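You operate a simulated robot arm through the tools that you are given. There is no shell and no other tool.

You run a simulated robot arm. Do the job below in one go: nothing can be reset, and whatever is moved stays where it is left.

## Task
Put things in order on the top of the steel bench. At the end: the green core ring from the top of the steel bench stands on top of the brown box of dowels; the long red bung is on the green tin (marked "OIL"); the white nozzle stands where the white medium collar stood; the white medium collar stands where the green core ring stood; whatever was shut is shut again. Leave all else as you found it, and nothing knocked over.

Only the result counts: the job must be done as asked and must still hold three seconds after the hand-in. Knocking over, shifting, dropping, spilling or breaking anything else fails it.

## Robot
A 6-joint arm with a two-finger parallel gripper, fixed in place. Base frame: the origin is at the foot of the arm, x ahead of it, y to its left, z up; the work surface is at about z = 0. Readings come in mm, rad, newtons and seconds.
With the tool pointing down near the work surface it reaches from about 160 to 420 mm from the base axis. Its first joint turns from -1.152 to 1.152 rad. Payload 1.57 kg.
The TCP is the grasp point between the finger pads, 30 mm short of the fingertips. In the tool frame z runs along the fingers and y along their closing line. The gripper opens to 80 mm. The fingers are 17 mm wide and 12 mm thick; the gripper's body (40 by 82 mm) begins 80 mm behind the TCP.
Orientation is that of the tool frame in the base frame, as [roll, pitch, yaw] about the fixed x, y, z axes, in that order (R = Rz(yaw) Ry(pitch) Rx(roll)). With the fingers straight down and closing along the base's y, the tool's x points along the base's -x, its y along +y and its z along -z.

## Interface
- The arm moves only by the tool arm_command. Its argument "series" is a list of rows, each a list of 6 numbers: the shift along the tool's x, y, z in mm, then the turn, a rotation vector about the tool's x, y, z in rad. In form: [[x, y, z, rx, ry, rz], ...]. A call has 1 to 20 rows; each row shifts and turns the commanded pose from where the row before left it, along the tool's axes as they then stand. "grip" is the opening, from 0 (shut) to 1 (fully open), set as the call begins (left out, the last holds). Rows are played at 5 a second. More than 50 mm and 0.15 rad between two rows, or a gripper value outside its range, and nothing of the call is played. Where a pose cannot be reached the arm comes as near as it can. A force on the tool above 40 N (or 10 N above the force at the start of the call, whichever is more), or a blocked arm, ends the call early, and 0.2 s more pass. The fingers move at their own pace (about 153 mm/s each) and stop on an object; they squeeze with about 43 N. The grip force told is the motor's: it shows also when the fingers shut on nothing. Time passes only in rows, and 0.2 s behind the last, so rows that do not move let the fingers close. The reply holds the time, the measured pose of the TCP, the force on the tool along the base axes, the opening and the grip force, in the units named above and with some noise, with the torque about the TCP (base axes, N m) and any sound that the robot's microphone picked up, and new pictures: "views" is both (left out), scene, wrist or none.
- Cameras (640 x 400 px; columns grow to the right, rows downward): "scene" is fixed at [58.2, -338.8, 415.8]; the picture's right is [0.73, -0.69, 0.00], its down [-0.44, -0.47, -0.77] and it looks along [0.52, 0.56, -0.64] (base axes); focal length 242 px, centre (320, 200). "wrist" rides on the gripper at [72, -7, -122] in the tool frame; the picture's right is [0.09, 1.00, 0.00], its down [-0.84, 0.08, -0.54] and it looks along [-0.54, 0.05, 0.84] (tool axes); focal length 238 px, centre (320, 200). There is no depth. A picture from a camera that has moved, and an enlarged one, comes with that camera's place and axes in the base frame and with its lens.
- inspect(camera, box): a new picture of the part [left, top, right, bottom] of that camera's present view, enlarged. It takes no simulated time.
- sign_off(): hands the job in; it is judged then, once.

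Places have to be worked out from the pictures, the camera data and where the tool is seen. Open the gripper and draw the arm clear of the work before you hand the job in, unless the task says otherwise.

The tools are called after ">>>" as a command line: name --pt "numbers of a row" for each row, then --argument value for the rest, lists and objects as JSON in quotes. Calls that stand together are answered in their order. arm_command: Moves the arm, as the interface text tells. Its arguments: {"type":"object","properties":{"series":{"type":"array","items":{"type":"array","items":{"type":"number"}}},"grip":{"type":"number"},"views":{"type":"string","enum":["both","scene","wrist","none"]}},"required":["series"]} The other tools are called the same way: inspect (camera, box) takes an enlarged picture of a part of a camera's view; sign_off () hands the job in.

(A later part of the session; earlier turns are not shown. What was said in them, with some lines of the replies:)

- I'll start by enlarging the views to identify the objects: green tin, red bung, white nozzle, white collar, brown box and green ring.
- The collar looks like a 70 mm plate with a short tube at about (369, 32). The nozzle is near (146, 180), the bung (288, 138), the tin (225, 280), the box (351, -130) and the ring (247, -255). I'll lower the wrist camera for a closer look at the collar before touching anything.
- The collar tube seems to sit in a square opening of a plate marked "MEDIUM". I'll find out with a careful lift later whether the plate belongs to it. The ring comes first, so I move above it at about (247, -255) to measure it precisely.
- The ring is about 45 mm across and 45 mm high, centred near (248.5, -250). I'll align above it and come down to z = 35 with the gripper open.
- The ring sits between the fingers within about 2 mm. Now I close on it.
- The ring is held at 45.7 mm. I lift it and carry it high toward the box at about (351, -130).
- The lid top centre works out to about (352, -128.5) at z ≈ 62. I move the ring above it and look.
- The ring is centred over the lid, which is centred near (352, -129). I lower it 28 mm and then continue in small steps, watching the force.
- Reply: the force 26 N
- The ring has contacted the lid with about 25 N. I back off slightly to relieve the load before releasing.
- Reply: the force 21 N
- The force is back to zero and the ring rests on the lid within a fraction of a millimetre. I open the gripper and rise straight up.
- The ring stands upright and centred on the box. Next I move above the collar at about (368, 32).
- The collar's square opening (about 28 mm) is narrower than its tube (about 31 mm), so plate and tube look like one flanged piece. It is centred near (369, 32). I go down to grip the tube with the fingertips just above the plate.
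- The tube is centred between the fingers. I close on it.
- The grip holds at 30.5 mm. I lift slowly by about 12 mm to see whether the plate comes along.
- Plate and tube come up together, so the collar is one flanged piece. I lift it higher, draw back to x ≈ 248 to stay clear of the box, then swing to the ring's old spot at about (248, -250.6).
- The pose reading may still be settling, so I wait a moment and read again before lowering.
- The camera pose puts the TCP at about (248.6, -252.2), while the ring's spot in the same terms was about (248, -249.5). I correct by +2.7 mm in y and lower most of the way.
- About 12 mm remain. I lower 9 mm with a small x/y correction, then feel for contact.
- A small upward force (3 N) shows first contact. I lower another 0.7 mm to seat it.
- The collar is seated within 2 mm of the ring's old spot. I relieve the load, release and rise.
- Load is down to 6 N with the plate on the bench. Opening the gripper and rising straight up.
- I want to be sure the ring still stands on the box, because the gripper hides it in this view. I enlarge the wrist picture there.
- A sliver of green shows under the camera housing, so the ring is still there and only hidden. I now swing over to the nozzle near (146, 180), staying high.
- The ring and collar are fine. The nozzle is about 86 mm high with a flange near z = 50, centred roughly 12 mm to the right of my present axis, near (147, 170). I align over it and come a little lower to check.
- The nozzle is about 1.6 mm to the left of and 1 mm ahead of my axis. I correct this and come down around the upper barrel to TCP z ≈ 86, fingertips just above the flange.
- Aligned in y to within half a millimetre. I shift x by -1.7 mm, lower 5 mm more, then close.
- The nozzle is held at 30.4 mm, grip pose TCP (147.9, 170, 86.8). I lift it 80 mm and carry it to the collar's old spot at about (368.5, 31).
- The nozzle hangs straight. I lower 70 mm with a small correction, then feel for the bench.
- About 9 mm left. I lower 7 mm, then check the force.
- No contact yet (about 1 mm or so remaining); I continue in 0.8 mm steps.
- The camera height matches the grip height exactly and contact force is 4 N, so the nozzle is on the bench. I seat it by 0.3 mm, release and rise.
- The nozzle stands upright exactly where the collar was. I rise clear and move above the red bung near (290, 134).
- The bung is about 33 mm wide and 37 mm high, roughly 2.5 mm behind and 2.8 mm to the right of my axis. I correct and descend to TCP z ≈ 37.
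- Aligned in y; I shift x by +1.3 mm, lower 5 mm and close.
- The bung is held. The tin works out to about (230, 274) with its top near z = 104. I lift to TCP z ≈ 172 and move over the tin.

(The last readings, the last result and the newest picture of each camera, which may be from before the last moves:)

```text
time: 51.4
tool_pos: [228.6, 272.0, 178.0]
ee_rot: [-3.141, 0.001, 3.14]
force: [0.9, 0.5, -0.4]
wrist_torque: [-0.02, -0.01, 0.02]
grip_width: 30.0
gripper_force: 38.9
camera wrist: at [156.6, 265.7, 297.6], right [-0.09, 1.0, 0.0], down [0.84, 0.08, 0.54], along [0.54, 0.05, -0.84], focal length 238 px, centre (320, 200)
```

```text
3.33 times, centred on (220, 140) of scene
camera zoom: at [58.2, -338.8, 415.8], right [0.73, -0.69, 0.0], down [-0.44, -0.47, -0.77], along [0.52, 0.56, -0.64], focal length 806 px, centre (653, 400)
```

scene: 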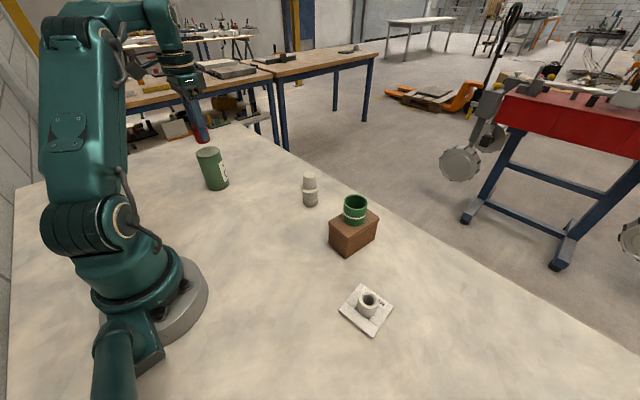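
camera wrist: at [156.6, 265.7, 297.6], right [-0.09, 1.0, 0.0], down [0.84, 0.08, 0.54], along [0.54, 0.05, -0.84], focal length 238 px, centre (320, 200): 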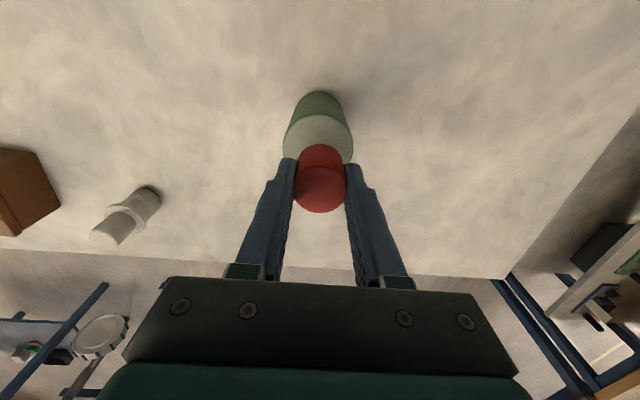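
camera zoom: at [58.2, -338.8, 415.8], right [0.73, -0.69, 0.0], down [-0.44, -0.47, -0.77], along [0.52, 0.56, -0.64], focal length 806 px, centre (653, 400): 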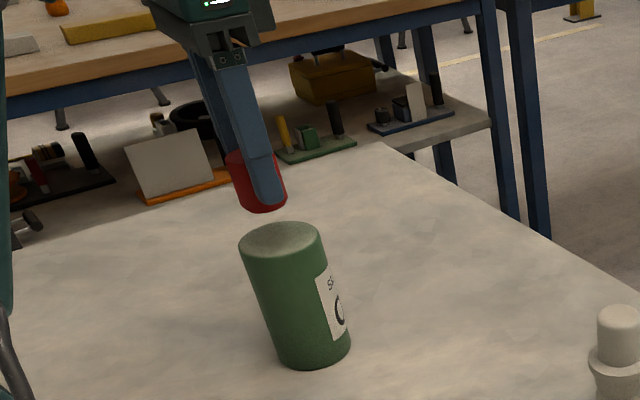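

The tin's top is about 1.6 mm to the right of the bung's axis, with a gap of roughly 33 mm. I correct and lower 24 mm, then look again.

>>> arm_command --pt "0 -1.6 10 0 0 0" --pt "0 0 8 0 0 0" --pt "0 0 6 0 0 0" --pt "0 0 0 0 0 0" --pt "0 0 0 0 0 0"

>>> inspect --camera "wrist" --box '[200, 60, 440, 230]'

>>> inspect --camera "scene" --box '[170, 110, 250, 190]'

```text
time: 52.6
tool_pos: [229.4, 270.1, 151.2]
ee_rot: [3.141, 0.003, 3.14]
force: [0.2, 0.2, -0.8]
wrist_torque: [0.01, 0.04, 0.01]
grip_width: 29.6
gripper_force: 39.0
camera wrist: at [157.5, 264.1, 271.8], right [-0.09, 1.0, 0.0], down [0.84, 0.08, 0.54], along [0.54, 0.05, -0.84], focal length 238 px, centre (320, 200)
```

scene: 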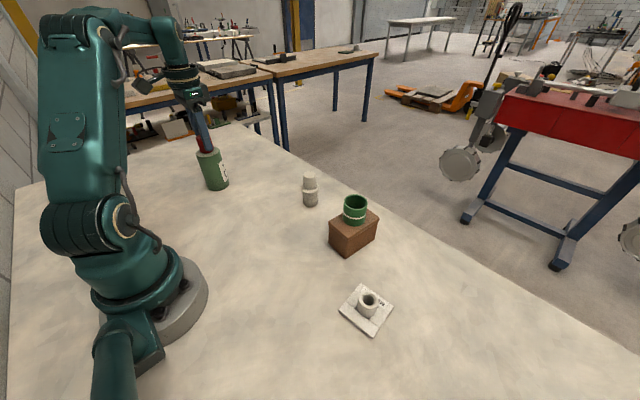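
wrist: 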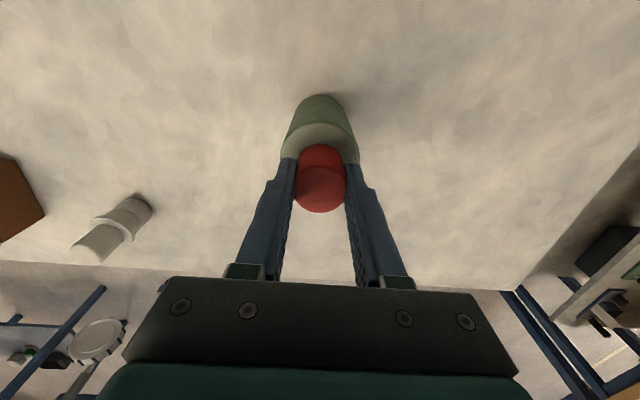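

```text
2.35 times, centred on (320, 145) of wrist
camera zoom: at [157.5, 264.1, 271.8], right [-0.09, 1.0, 0.0], down [0.84, 0.08, 0.54], along [0.54, 0.05, -0.84], focal length 561 px, centre (320, 329)
```

zoom: 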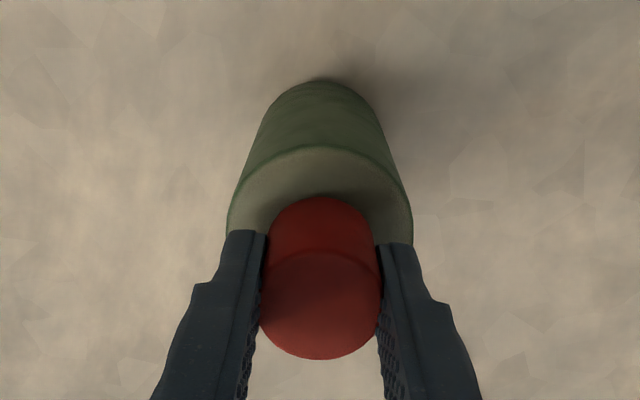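

```text
5.00 times, centred on (210, 150) of scene
camera zoom: at [58.2, -338.8, 415.8], right [0.73, -0.69, 0.0], down [-0.44, -0.47, -0.77], along [0.52, 0.56, -0.64], focal length 1208 px, centre (870, 450)
```

zoom: 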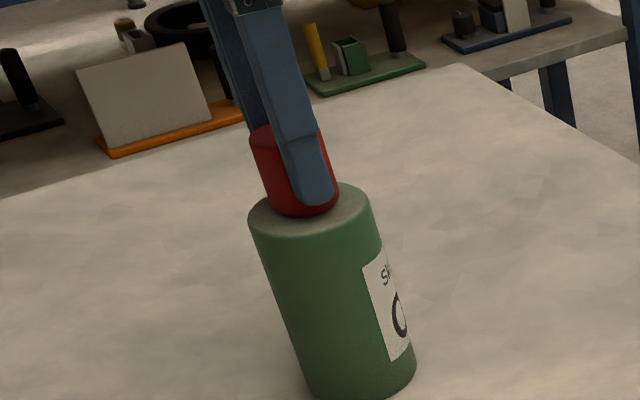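

The bung is centred over the tin with about 7 mm to go. I lower 4 mm, then step down gently.

>>> arm_command --pt "0 0 2 0 0 0" --pt "0 0 2 0 0 0" --pt "0 0 0 0 0 0" --views "none"

>>> arm_command --pt "0 0 0.8 0 0 0" --pt "0 0 0 0 0 0" --views "none"

```text
time: 53.4
tool_pos: [230.6, 270.2, 146.5]
ee_rot: [3.139, 0.004, 3.141]
force: [-0.1, -4.2, 19.5]
wrist_torque: [-0.18, 0.02, -0.01]
grip_width: 29.8
gripper_force: 38.9
```

```text
time: 54.0
tool_pos: [229.5, 271.6, 146.3]
ee_rot: [3.14, 0.005, 3.14]
force: [1.6, -3.2, 26.4]
wrist_torque: [-0.53, -0.08, -0.01]
grip_width: 28.9
gripper_force: 38.7
```

Contact is made (26 N). I back off to relieve the load.

>>> arm_command --pt "0 0 -1 0 0 0" --pt "0 0 0 0 0 0" --views "none"

>>> inspect --camera "scene" --box '[170, 110, 250, 190]'

>>> inspect --camera "wrist" --box '[200, 60, 440, 230]'

```text
time: 54.6
tool_pos: [228.9, 272.4, 147.8]
ee_rot: [3.14, 0.003, 3.141]
force: [0.1, -0.3, 16.9]
wrist_torque: [-0.03, -0.03, 0.02]
grip_width: 29.4
gripper_force: 39.2
```

```text
5.00 times, centred on (210, 150) of scene
camera zoom: at [58.2, -338.8, 415.8], right [0.73, -0.69, 0.0], down [-0.44, -0.47, -0.77], along [0.52, 0.56, -0.64], focal length 1208 px, centre (870, 450)
```

zoom: 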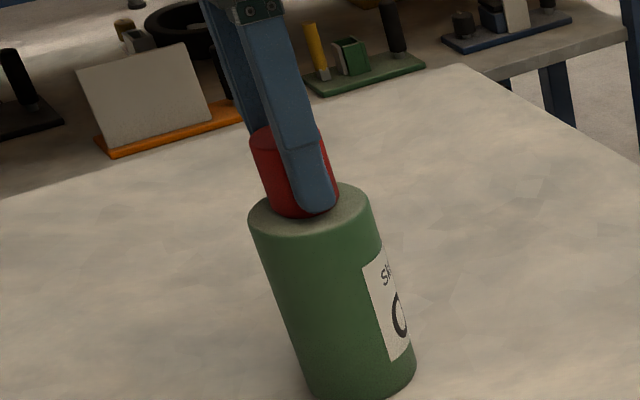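

```text
2.35 times, centred on (320, 145) of wrist
camera zoom: at [157.5, 265.2, 267.2], right [-0.09, 1.0, 0.0], down [0.84, 0.08, 0.54], along [0.54, 0.05, -0.84], focal length 561 px, centre (320, 329)
```

zoom: 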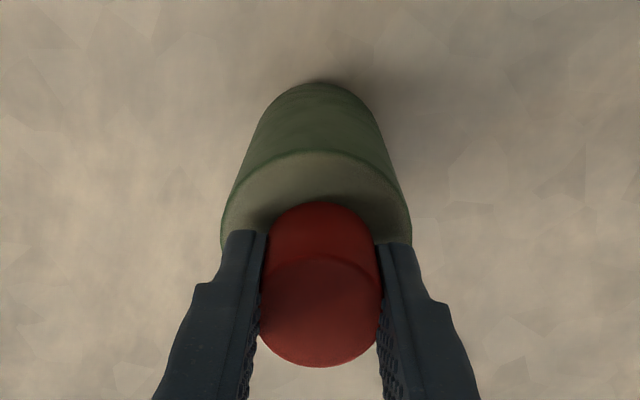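

The bung slid up slightly in the grip and is flat on the tin; 17 N remain. I back off a little more.

>>> arm_command --pt "0 0 -0.7 0 0 0" --pt "0 0 0 0 0 0" --views "none"

```text
time: 55.2
tool_pos: [229.0, 271.4, 146.2]
ee_rot: [-3.14, 0.001, 3.14]
force: [1.6, -2.1, 13.1]
wrist_torque: [0.01, -0.07, 0.0]
grip_width: 29.5
gripper_force: 38.9
```

>>> arm_command --pt "0 0 -0.6 0 0 0" --pt "0 0 0 0 0 0" --views "none"

```text
time: 55.8
tool_pos: [230.2, 271.7, 146.4]
ee_rot: [-3.141, 0.003, 3.14]
force: [0.0, -2.7, 9.6]
wrist_torque: [0.01, -0.02, 0.03]
grip_width: 29.5
gripper_force: 38.8
```

>>> arm_command --pt "0 0 -0.7 0 0 0" --pt "0 0 0 0 0 0" --views "none"

```text
time: 56.4
tool_pos: [230.5, 271.5, 146.7]
ee_rot: [-3.139, 0.0, 3.14]
force: [0.6, 0.5, -0.3]
wrist_torque: [0.0, 0.0, 0.02]
grip_width: 29.8
gripper_force: 39.3
```

The load is zero, so the bung rests on the tin without being pressed. I open the gripper fully without moving the arm.

>>> arm_command --pt "0 0 0.2 0 0 0" --pt "0 0 0 0 0 0" --views "none"

>>> arm_command --pt "0 0 0 0 0 0" --pt "0 0 0 0 0 0" --pt "0 0 0 0 0 0" --grip 0.9

>>> inspect --camera "scene" --box '[170, 110, 250, 190]'

>>> inspect --camera "wrist" --box '[200, 60, 440, 230]'

```text
time: 57.0
tool_pos: [229.9, 271.9, 146.8]
ee_rot: [3.141, 0.001, 3.138]
force: [0.0, 0.6, -1.0]
wrist_torque: [0.01, 0.0, 0.02]
grip_width: 29.9
gripper_force: 39.3
```

```text
time: 57.8
tool_pos: [229.9, 272.7, 147.4]
ee_rot: [3.141, 0.001, 3.141]
force: [-0.1, 0.6, 0.0]
wrist_torque: [0.0, 0.0, 0.01]
grip_width: 71.9
gripper_force: 0.2
camera wrist: at [157.1, 266.0, 268.1], right [-0.09, 1.0, 0.0], down [0.84, 0.08, 0.54], along [0.54, 0.05, -0.84], focal length 238 px, centre (320, 200)
```

scene: 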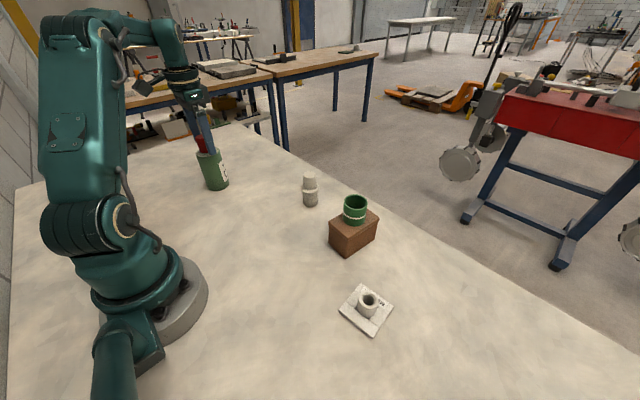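
wrist: 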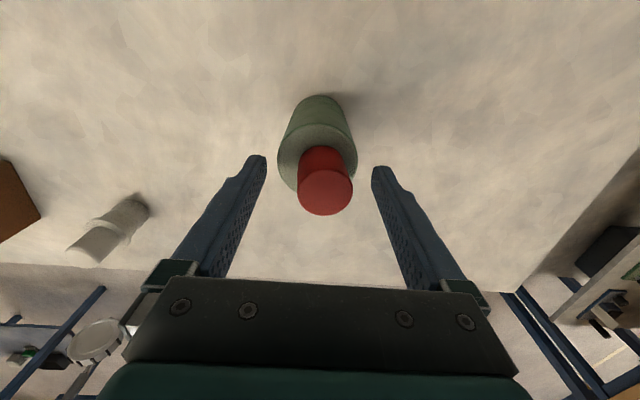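

```text
5.00 times, centred on (210, 150) of scene
camera zoom: at [58.2, -338.8, 415.8], right [0.73, -0.69, 0.0], down [-0.44, -0.47, -0.77], along [0.52, 0.56, -0.64], focal length 1208 px, centre (870, 450)
```

zoom: 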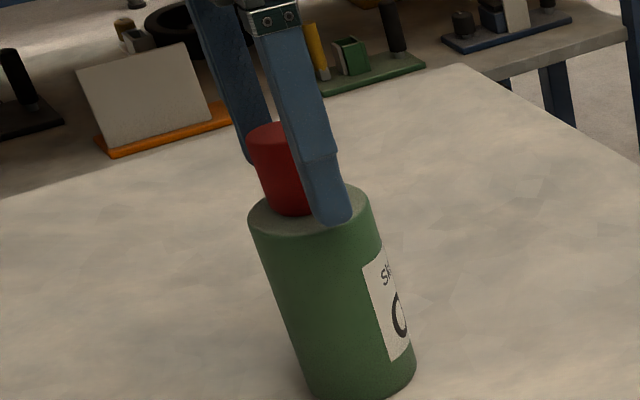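

```text
2.35 times, centred on (320, 145) of wrist
camera zoom: at [157.1, 266.0, 268.1], right [-0.09, 1.0, 0.0], down [0.84, 0.08, 0.54], along [0.54, 0.05, -0.84], focal length 561 px, centre (320, 329)
```

zoom: 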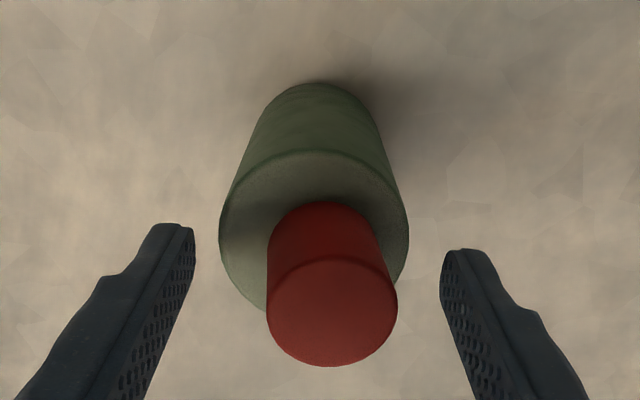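

The bung stands on the tin, slightly off centre. I rise straight up with the fingers well clear and check that it is upright.

>>> arm_command --pt "0 0 -10 0 0 0" --pt "0 0 -20 0 0 0" --pt "0 0 -30 0 0 0" --pt "0 0 0 0 0 0" --pt "0 0 0 0 0 0"

>>> inspect --camera "scene" --box '[170, 110, 250, 190]'

>>> inspect --camera "wrist" --box '[220, 60, 420, 200]'

```text
time: 59.0
tool_pos: [229.0, 271.3, 206.5]
ee_rot: [-3.14, 0.002, 3.14]
force: [0.3, 0.1, 0.3]
wrist_torque: [0.01, -0.01, 0.03]
grip_width: 71.8
gripper_force: 0.1
camera wrist: at [157.1, 265.3, 327.5], right [-0.09, 1.0, 0.0], down [0.84, 0.08, 0.54], along [0.54, 0.05, -0.84], focal length 238 px, centre (320, 200)
```

scene: 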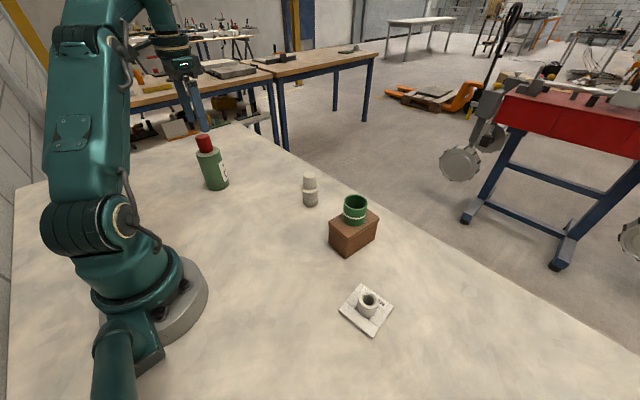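
wrist: 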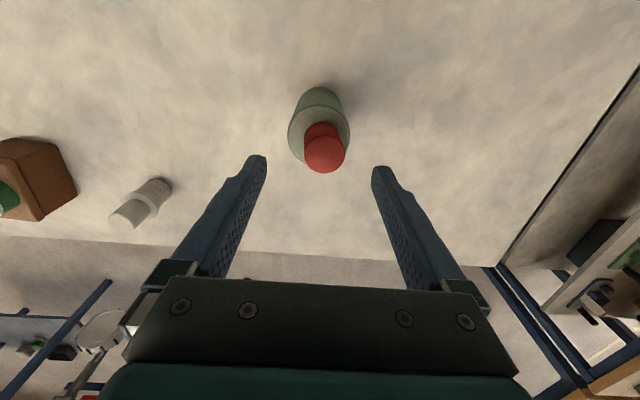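

```text
5.00 times, centred on (210, 150) of scene
camera zoom: at [58.2, -338.8, 415.8], right [0.73, -0.69, 0.0], down [-0.44, -0.47, -0.77], along [0.52, 0.56, -0.64], focal length 1208 px, centre (870, 450)
```

zoom: 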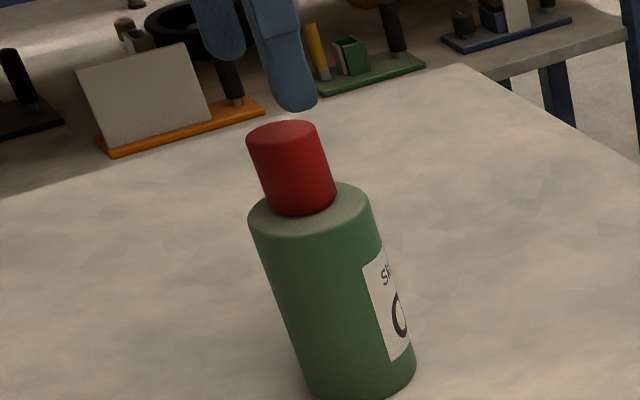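

```text
2.86 times, centred on (320, 130) of wrist
camera zoom: at [157.1, 265.3, 327.5], right [-0.09, 1.0, 0.0], down [0.84, 0.08, 0.54], along [0.54, 0.05, -0.84], focal length 681 px, centre (320, 400)
```

zoom: 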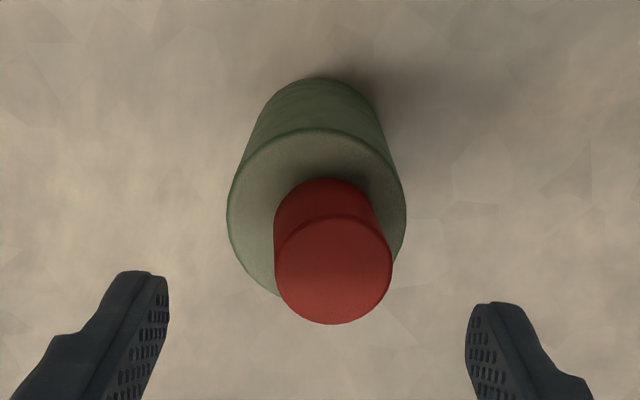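

All four moves look right. I look closer at the bung from both cameras to be sure it stands upright and still.

>>> inspect --camera "scene" --box '[190, 128, 236, 194]'

>>> inspect --camera "wrist" --box '[280, 80, 364, 180]'

```text
6.06 times, centred on (213, 161) of scene
camera zoom: at [58.2, -338.8, 415.8], right [0.73, -0.69, 0.0], down [-0.44, -0.47, -0.77], along [0.52, 0.56, -0.64], focal length 1465 px, centre (968, 436)
```

zoom: 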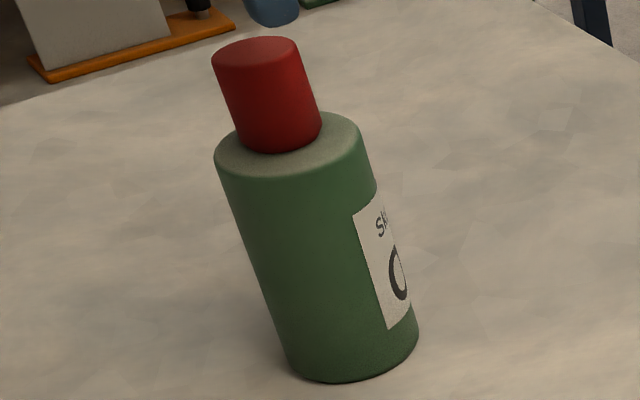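

```text
4.00 times, centred on (322, 130) of wrist
camera zoom: at [157.1, 265.3, 327.5], right [-0.09, 1.0, 0.0], down [0.84, 0.08, 0.54], along [0.54, 0.05, -0.84], focal length 953 px, centre (312, 480)
```

zoom: 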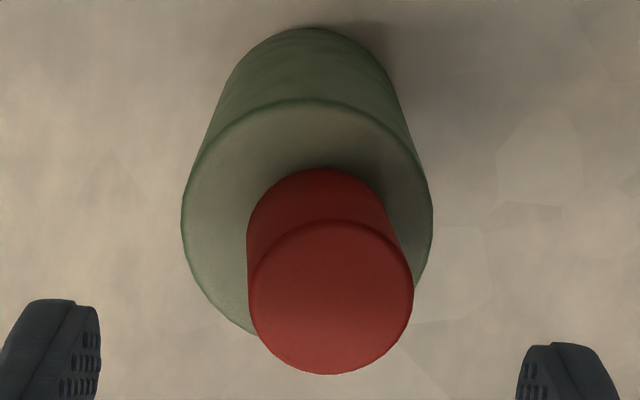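

In the wrist view the bung's left edge hints at a slight lean. I wait a second with the arm still and look again to see whether it changes.

>>> arm_command --pt "0 0 0 0 0 0" --pt "0 0 0 0 0 0" --pt "0 0 0 0 0 0" --pt "0 0 0 0 0 0" --pt "0 0 0 0 0 0" --views "wrist"

>>> inspect --camera "wrist" --box '[296, 110, 360, 180]'

>>> inspect --camera "scene" --box '[186, 126, 226, 166]'

```text
time: 60.2
tool_pos: [229.1, 270.6, 206.5]
ee_rot: [-3.141, 0.001, 3.141]
force: [-0.7, 0.0, -0.8]
wrist_torque: [0.01, 0.01, 0.01]
grip_width: 71.6
gripper_force: 0.0
camera wrist: at [157.1, 265.4, 327.5], right [-0.09, 1.0, 0.0], down [0.84, 0.08, 0.54], along [0.54, 0.05, -0.84], focal length 238 px, centre (320, 200)
```

wrist: 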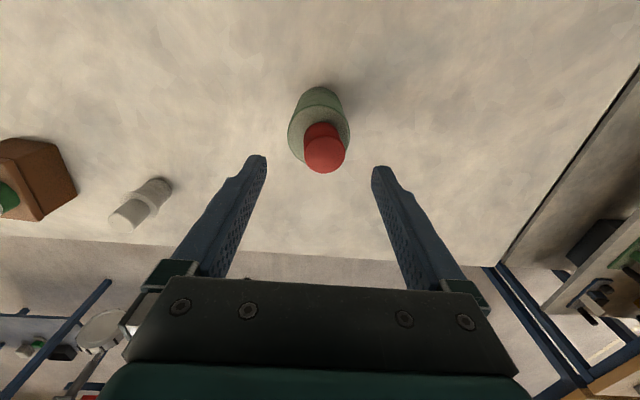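

```text
5.71 times, centred on (328, 145) of wrist
camera zoom: at [157.1, 265.4, 327.5], right [-0.09, 1.0, 0.0], down [0.84, 0.08, 0.54], along [0.54, 0.05, -0.84], focal length 1362 px, centre (274, 514)
```

zoom: 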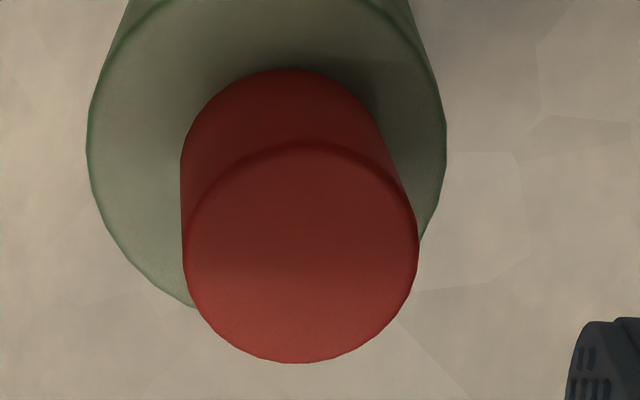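

```text
10.00 times, centred on (206, 146) of scene
camera zoom: at [58.2, -338.8, 415.8], right [0.73, -0.69, 0.0], down [-0.44, -0.47, -0.77], along [0.52, 0.56, -0.64], focal length 2417 px, centre (1460, 740)
```

zoom: 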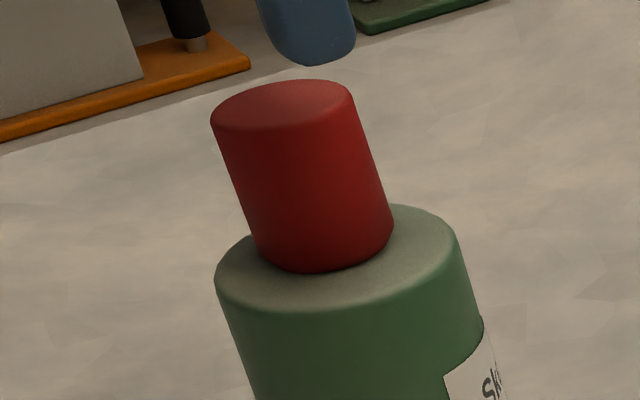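

Nothing moves. For a flatter view of the bung I draw the arm back about 90 mm (away from the tin) and lower the camera a little.

>>> arm_command --pt "30 0 0 0 0 0" --pt "30 0 0 0 0 0" --pt "30 0 0 0 0 0" --pt "0 0 20 0 0 0" --pt "0 0 20 0 0 0" --pt "0 0 0 0 0 0" --pt "0 0 0 0 0 0"

>>> inspect --camera "wrist" --box '[280, 140, 370, 240]'

```text
time: 61.8
tool_pos: [171.7, 256.0, 167.5]
ee_rot: [3.14, -0.001, 3.14]
force: [0.2, -0.2, -0.5]
wrist_torque: [0.0, 0.0, -0.02]
grip_width: 72.2
gripper_force: 0.0
out of reach, approached as far as the arm can: row 2, 3
camera wrist: at [99.8, 249.2, 288.4], right [-0.09, 1.0, 0.0], down [0.84, 0.08, 0.54], along [0.54, 0.05, -0.84], focal length 238 px, centre (320, 200)
```

scene: 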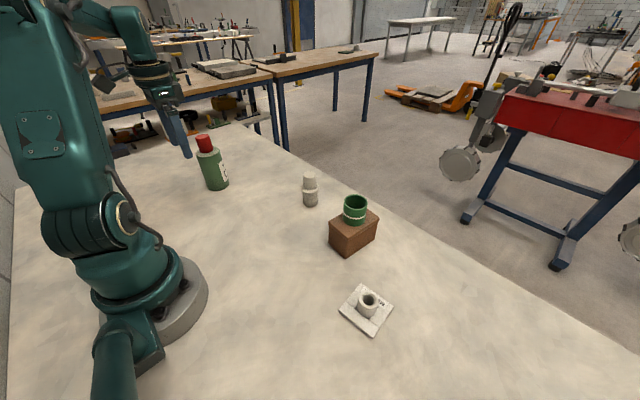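
wrist: 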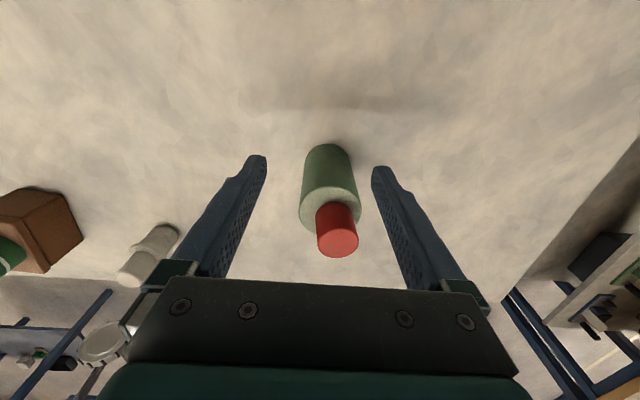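

```text
4.00 times, centred on (325, 190) of wrist
camera zoom: at [99.8, 249.2, 288.4], right [-0.09, 1.0, 0.0], down [0.84, 0.08, 0.54], along [0.54, 0.05, -0.84], focal length 953 px, centre (300, 240)
```

zoom: 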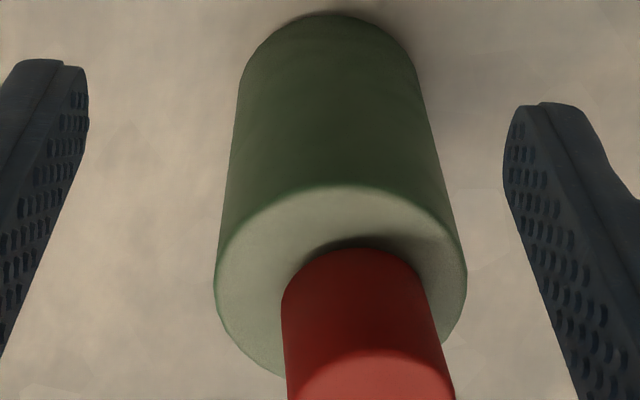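

>>> inspect --camera "wrist" --box '[290, 180, 374, 264]'

>>> inspect --camera "wrist" --box '[270, 130, 390, 270]'

```text
4.76 times, centred on (332, 222) of wrist
camera zoom: at [99.8, 249.2, 288.4], right [-0.09, 1.0, 0.0], down [0.84, 0.08, 0.54], along [0.54, 0.05, -0.84], focal length 1135 px, centre (263, 95)
```

zoom: 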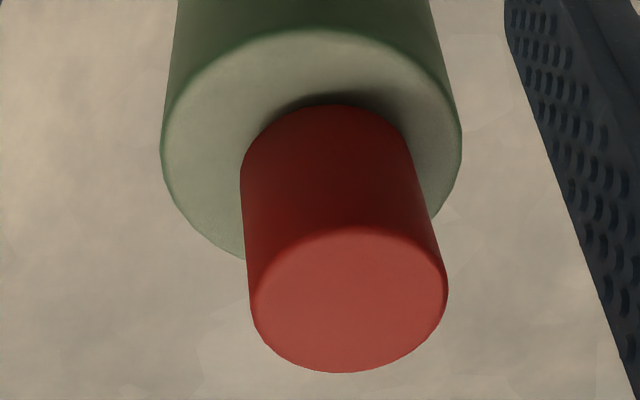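

```text
2.86 times, centred on (330, 200) of wrist
camera zoom: at [99.8, 249.2, 288.4], right [-0.09, 1.0, 0.0], down [0.84, 0.08, 0.54], along [0.54, 0.05, -0.84], focal length 681 px, centre (291, 200)
```

zoom: 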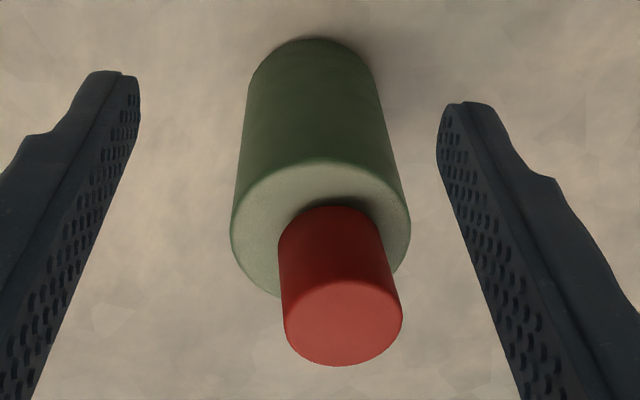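

The bung's top face is level with the tin's top and nothing is moving. I now raise the arm and draw it back to its starting area, well clear of everything.

>>> arm_command --pt "0 0 -30 0 0 0" --pt "0 0 -30 0 0 0" --pt "0 0 -15 0 0 0" --pt "-10 -35 0 0 0 0" --pt "-15 -40 0 0 0 0" --pt "-15 -40 0 0 0 0" --pt "-15 -40 0 0 0 0" --pt "-15 -40 0 0 0 0" --pt "-15 -40 0 0 0 0" --pt "0 0 0 0 0 0" --pt "0 0 0 0 0 0"

>>> inspect --camera "scene" --box '[186, 126, 226, 166]'

>>> inspect --camera "scene" --box '[280, 160, 420, 345]'

```text
time: 64.2
tool_pos: [252.9, 20.5, 242.8]
ee_rot: [3.141, 0.001, 3.141]
force: [0.2, -0.7, -0.2]
wrist_torque: [-0.04, -0.01, -0.04]
grip_width: 72.0
gripper_force: 0.0
camera wrist: at [179.9, 14.4, 363.8], right [-0.09, 1.0, 0.0], down [0.84, 0.08, 0.54], along [0.54, 0.05, -0.84], focal length 238 px, centre (320, 200)
```

scene: 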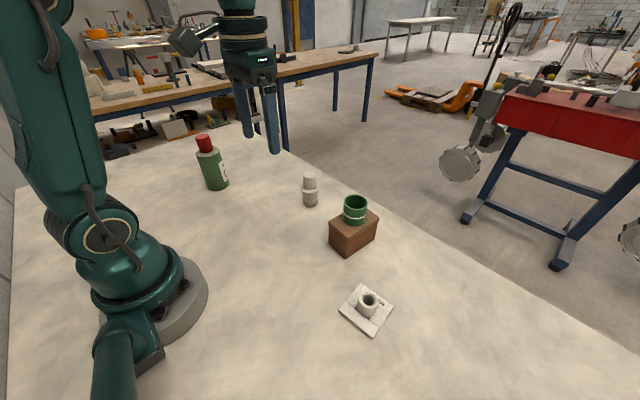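
wrist: 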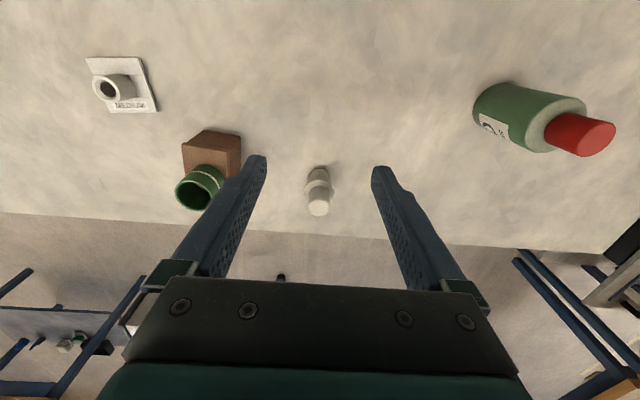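

```text
10.00 times, centred on (206, 146) of scene
camera zoom: at [58.2, -338.8, 415.8], right [0.73, -0.69, 0.0], down [-0.44, -0.47, -0.77], along [0.52, 0.56, -0.64], focal length 2417 px, centre (1460, 740)
```

zoom: 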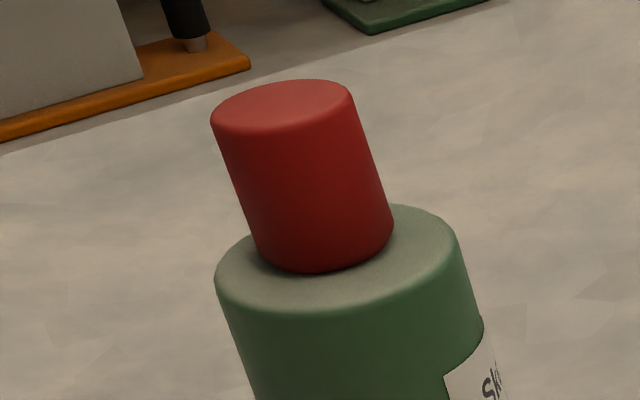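

```text
2.16 times, centred on (350, 252) of scene
camera zoom: at [58.2, -338.8, 415.8], right [0.73, -0.69, 0.0], down [-0.44, -0.47, -0.77], along [0.52, 0.56, -0.64], focal length 523 px, centre (255, 86)
```

zoom: 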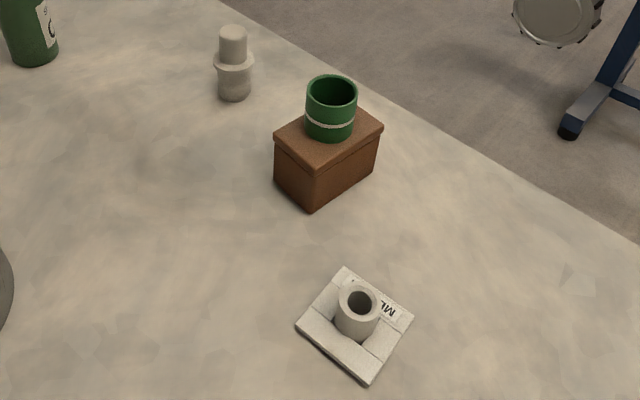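

The bung has not moved between pictures. The ring stands on the shut box, the collar is on the ring's old spot, the nozzle is on the collar's old spot, and the arm is clear with the gripper open. I hand the job in.

>>> sign_off

```text
The job is handed in.
```

The job is done and handed in; I don't have the judge's verdict. In the last pictures everything was standing and still.

- **Green core ring:** it stands upright, roughly centred on the lid of the brown box. I never opened the box, so it is still shut.
- **White medium collar:** it stands within about 2 mm of where the ring was. Plate and tube turned out to be one piece, so both moved together.
- **White nozzle:** it stands within about 1.5 mm of where the collar was.
- **Long red bung:** it stands on the green tin, about 4–5 mm off centre. One camera view hinted at a lean of about 3°, but it did not move over the roughly 6 seconds I watched.

I didn't touch anything else. At hand-in the arm was back near its starting place with the gripper open.
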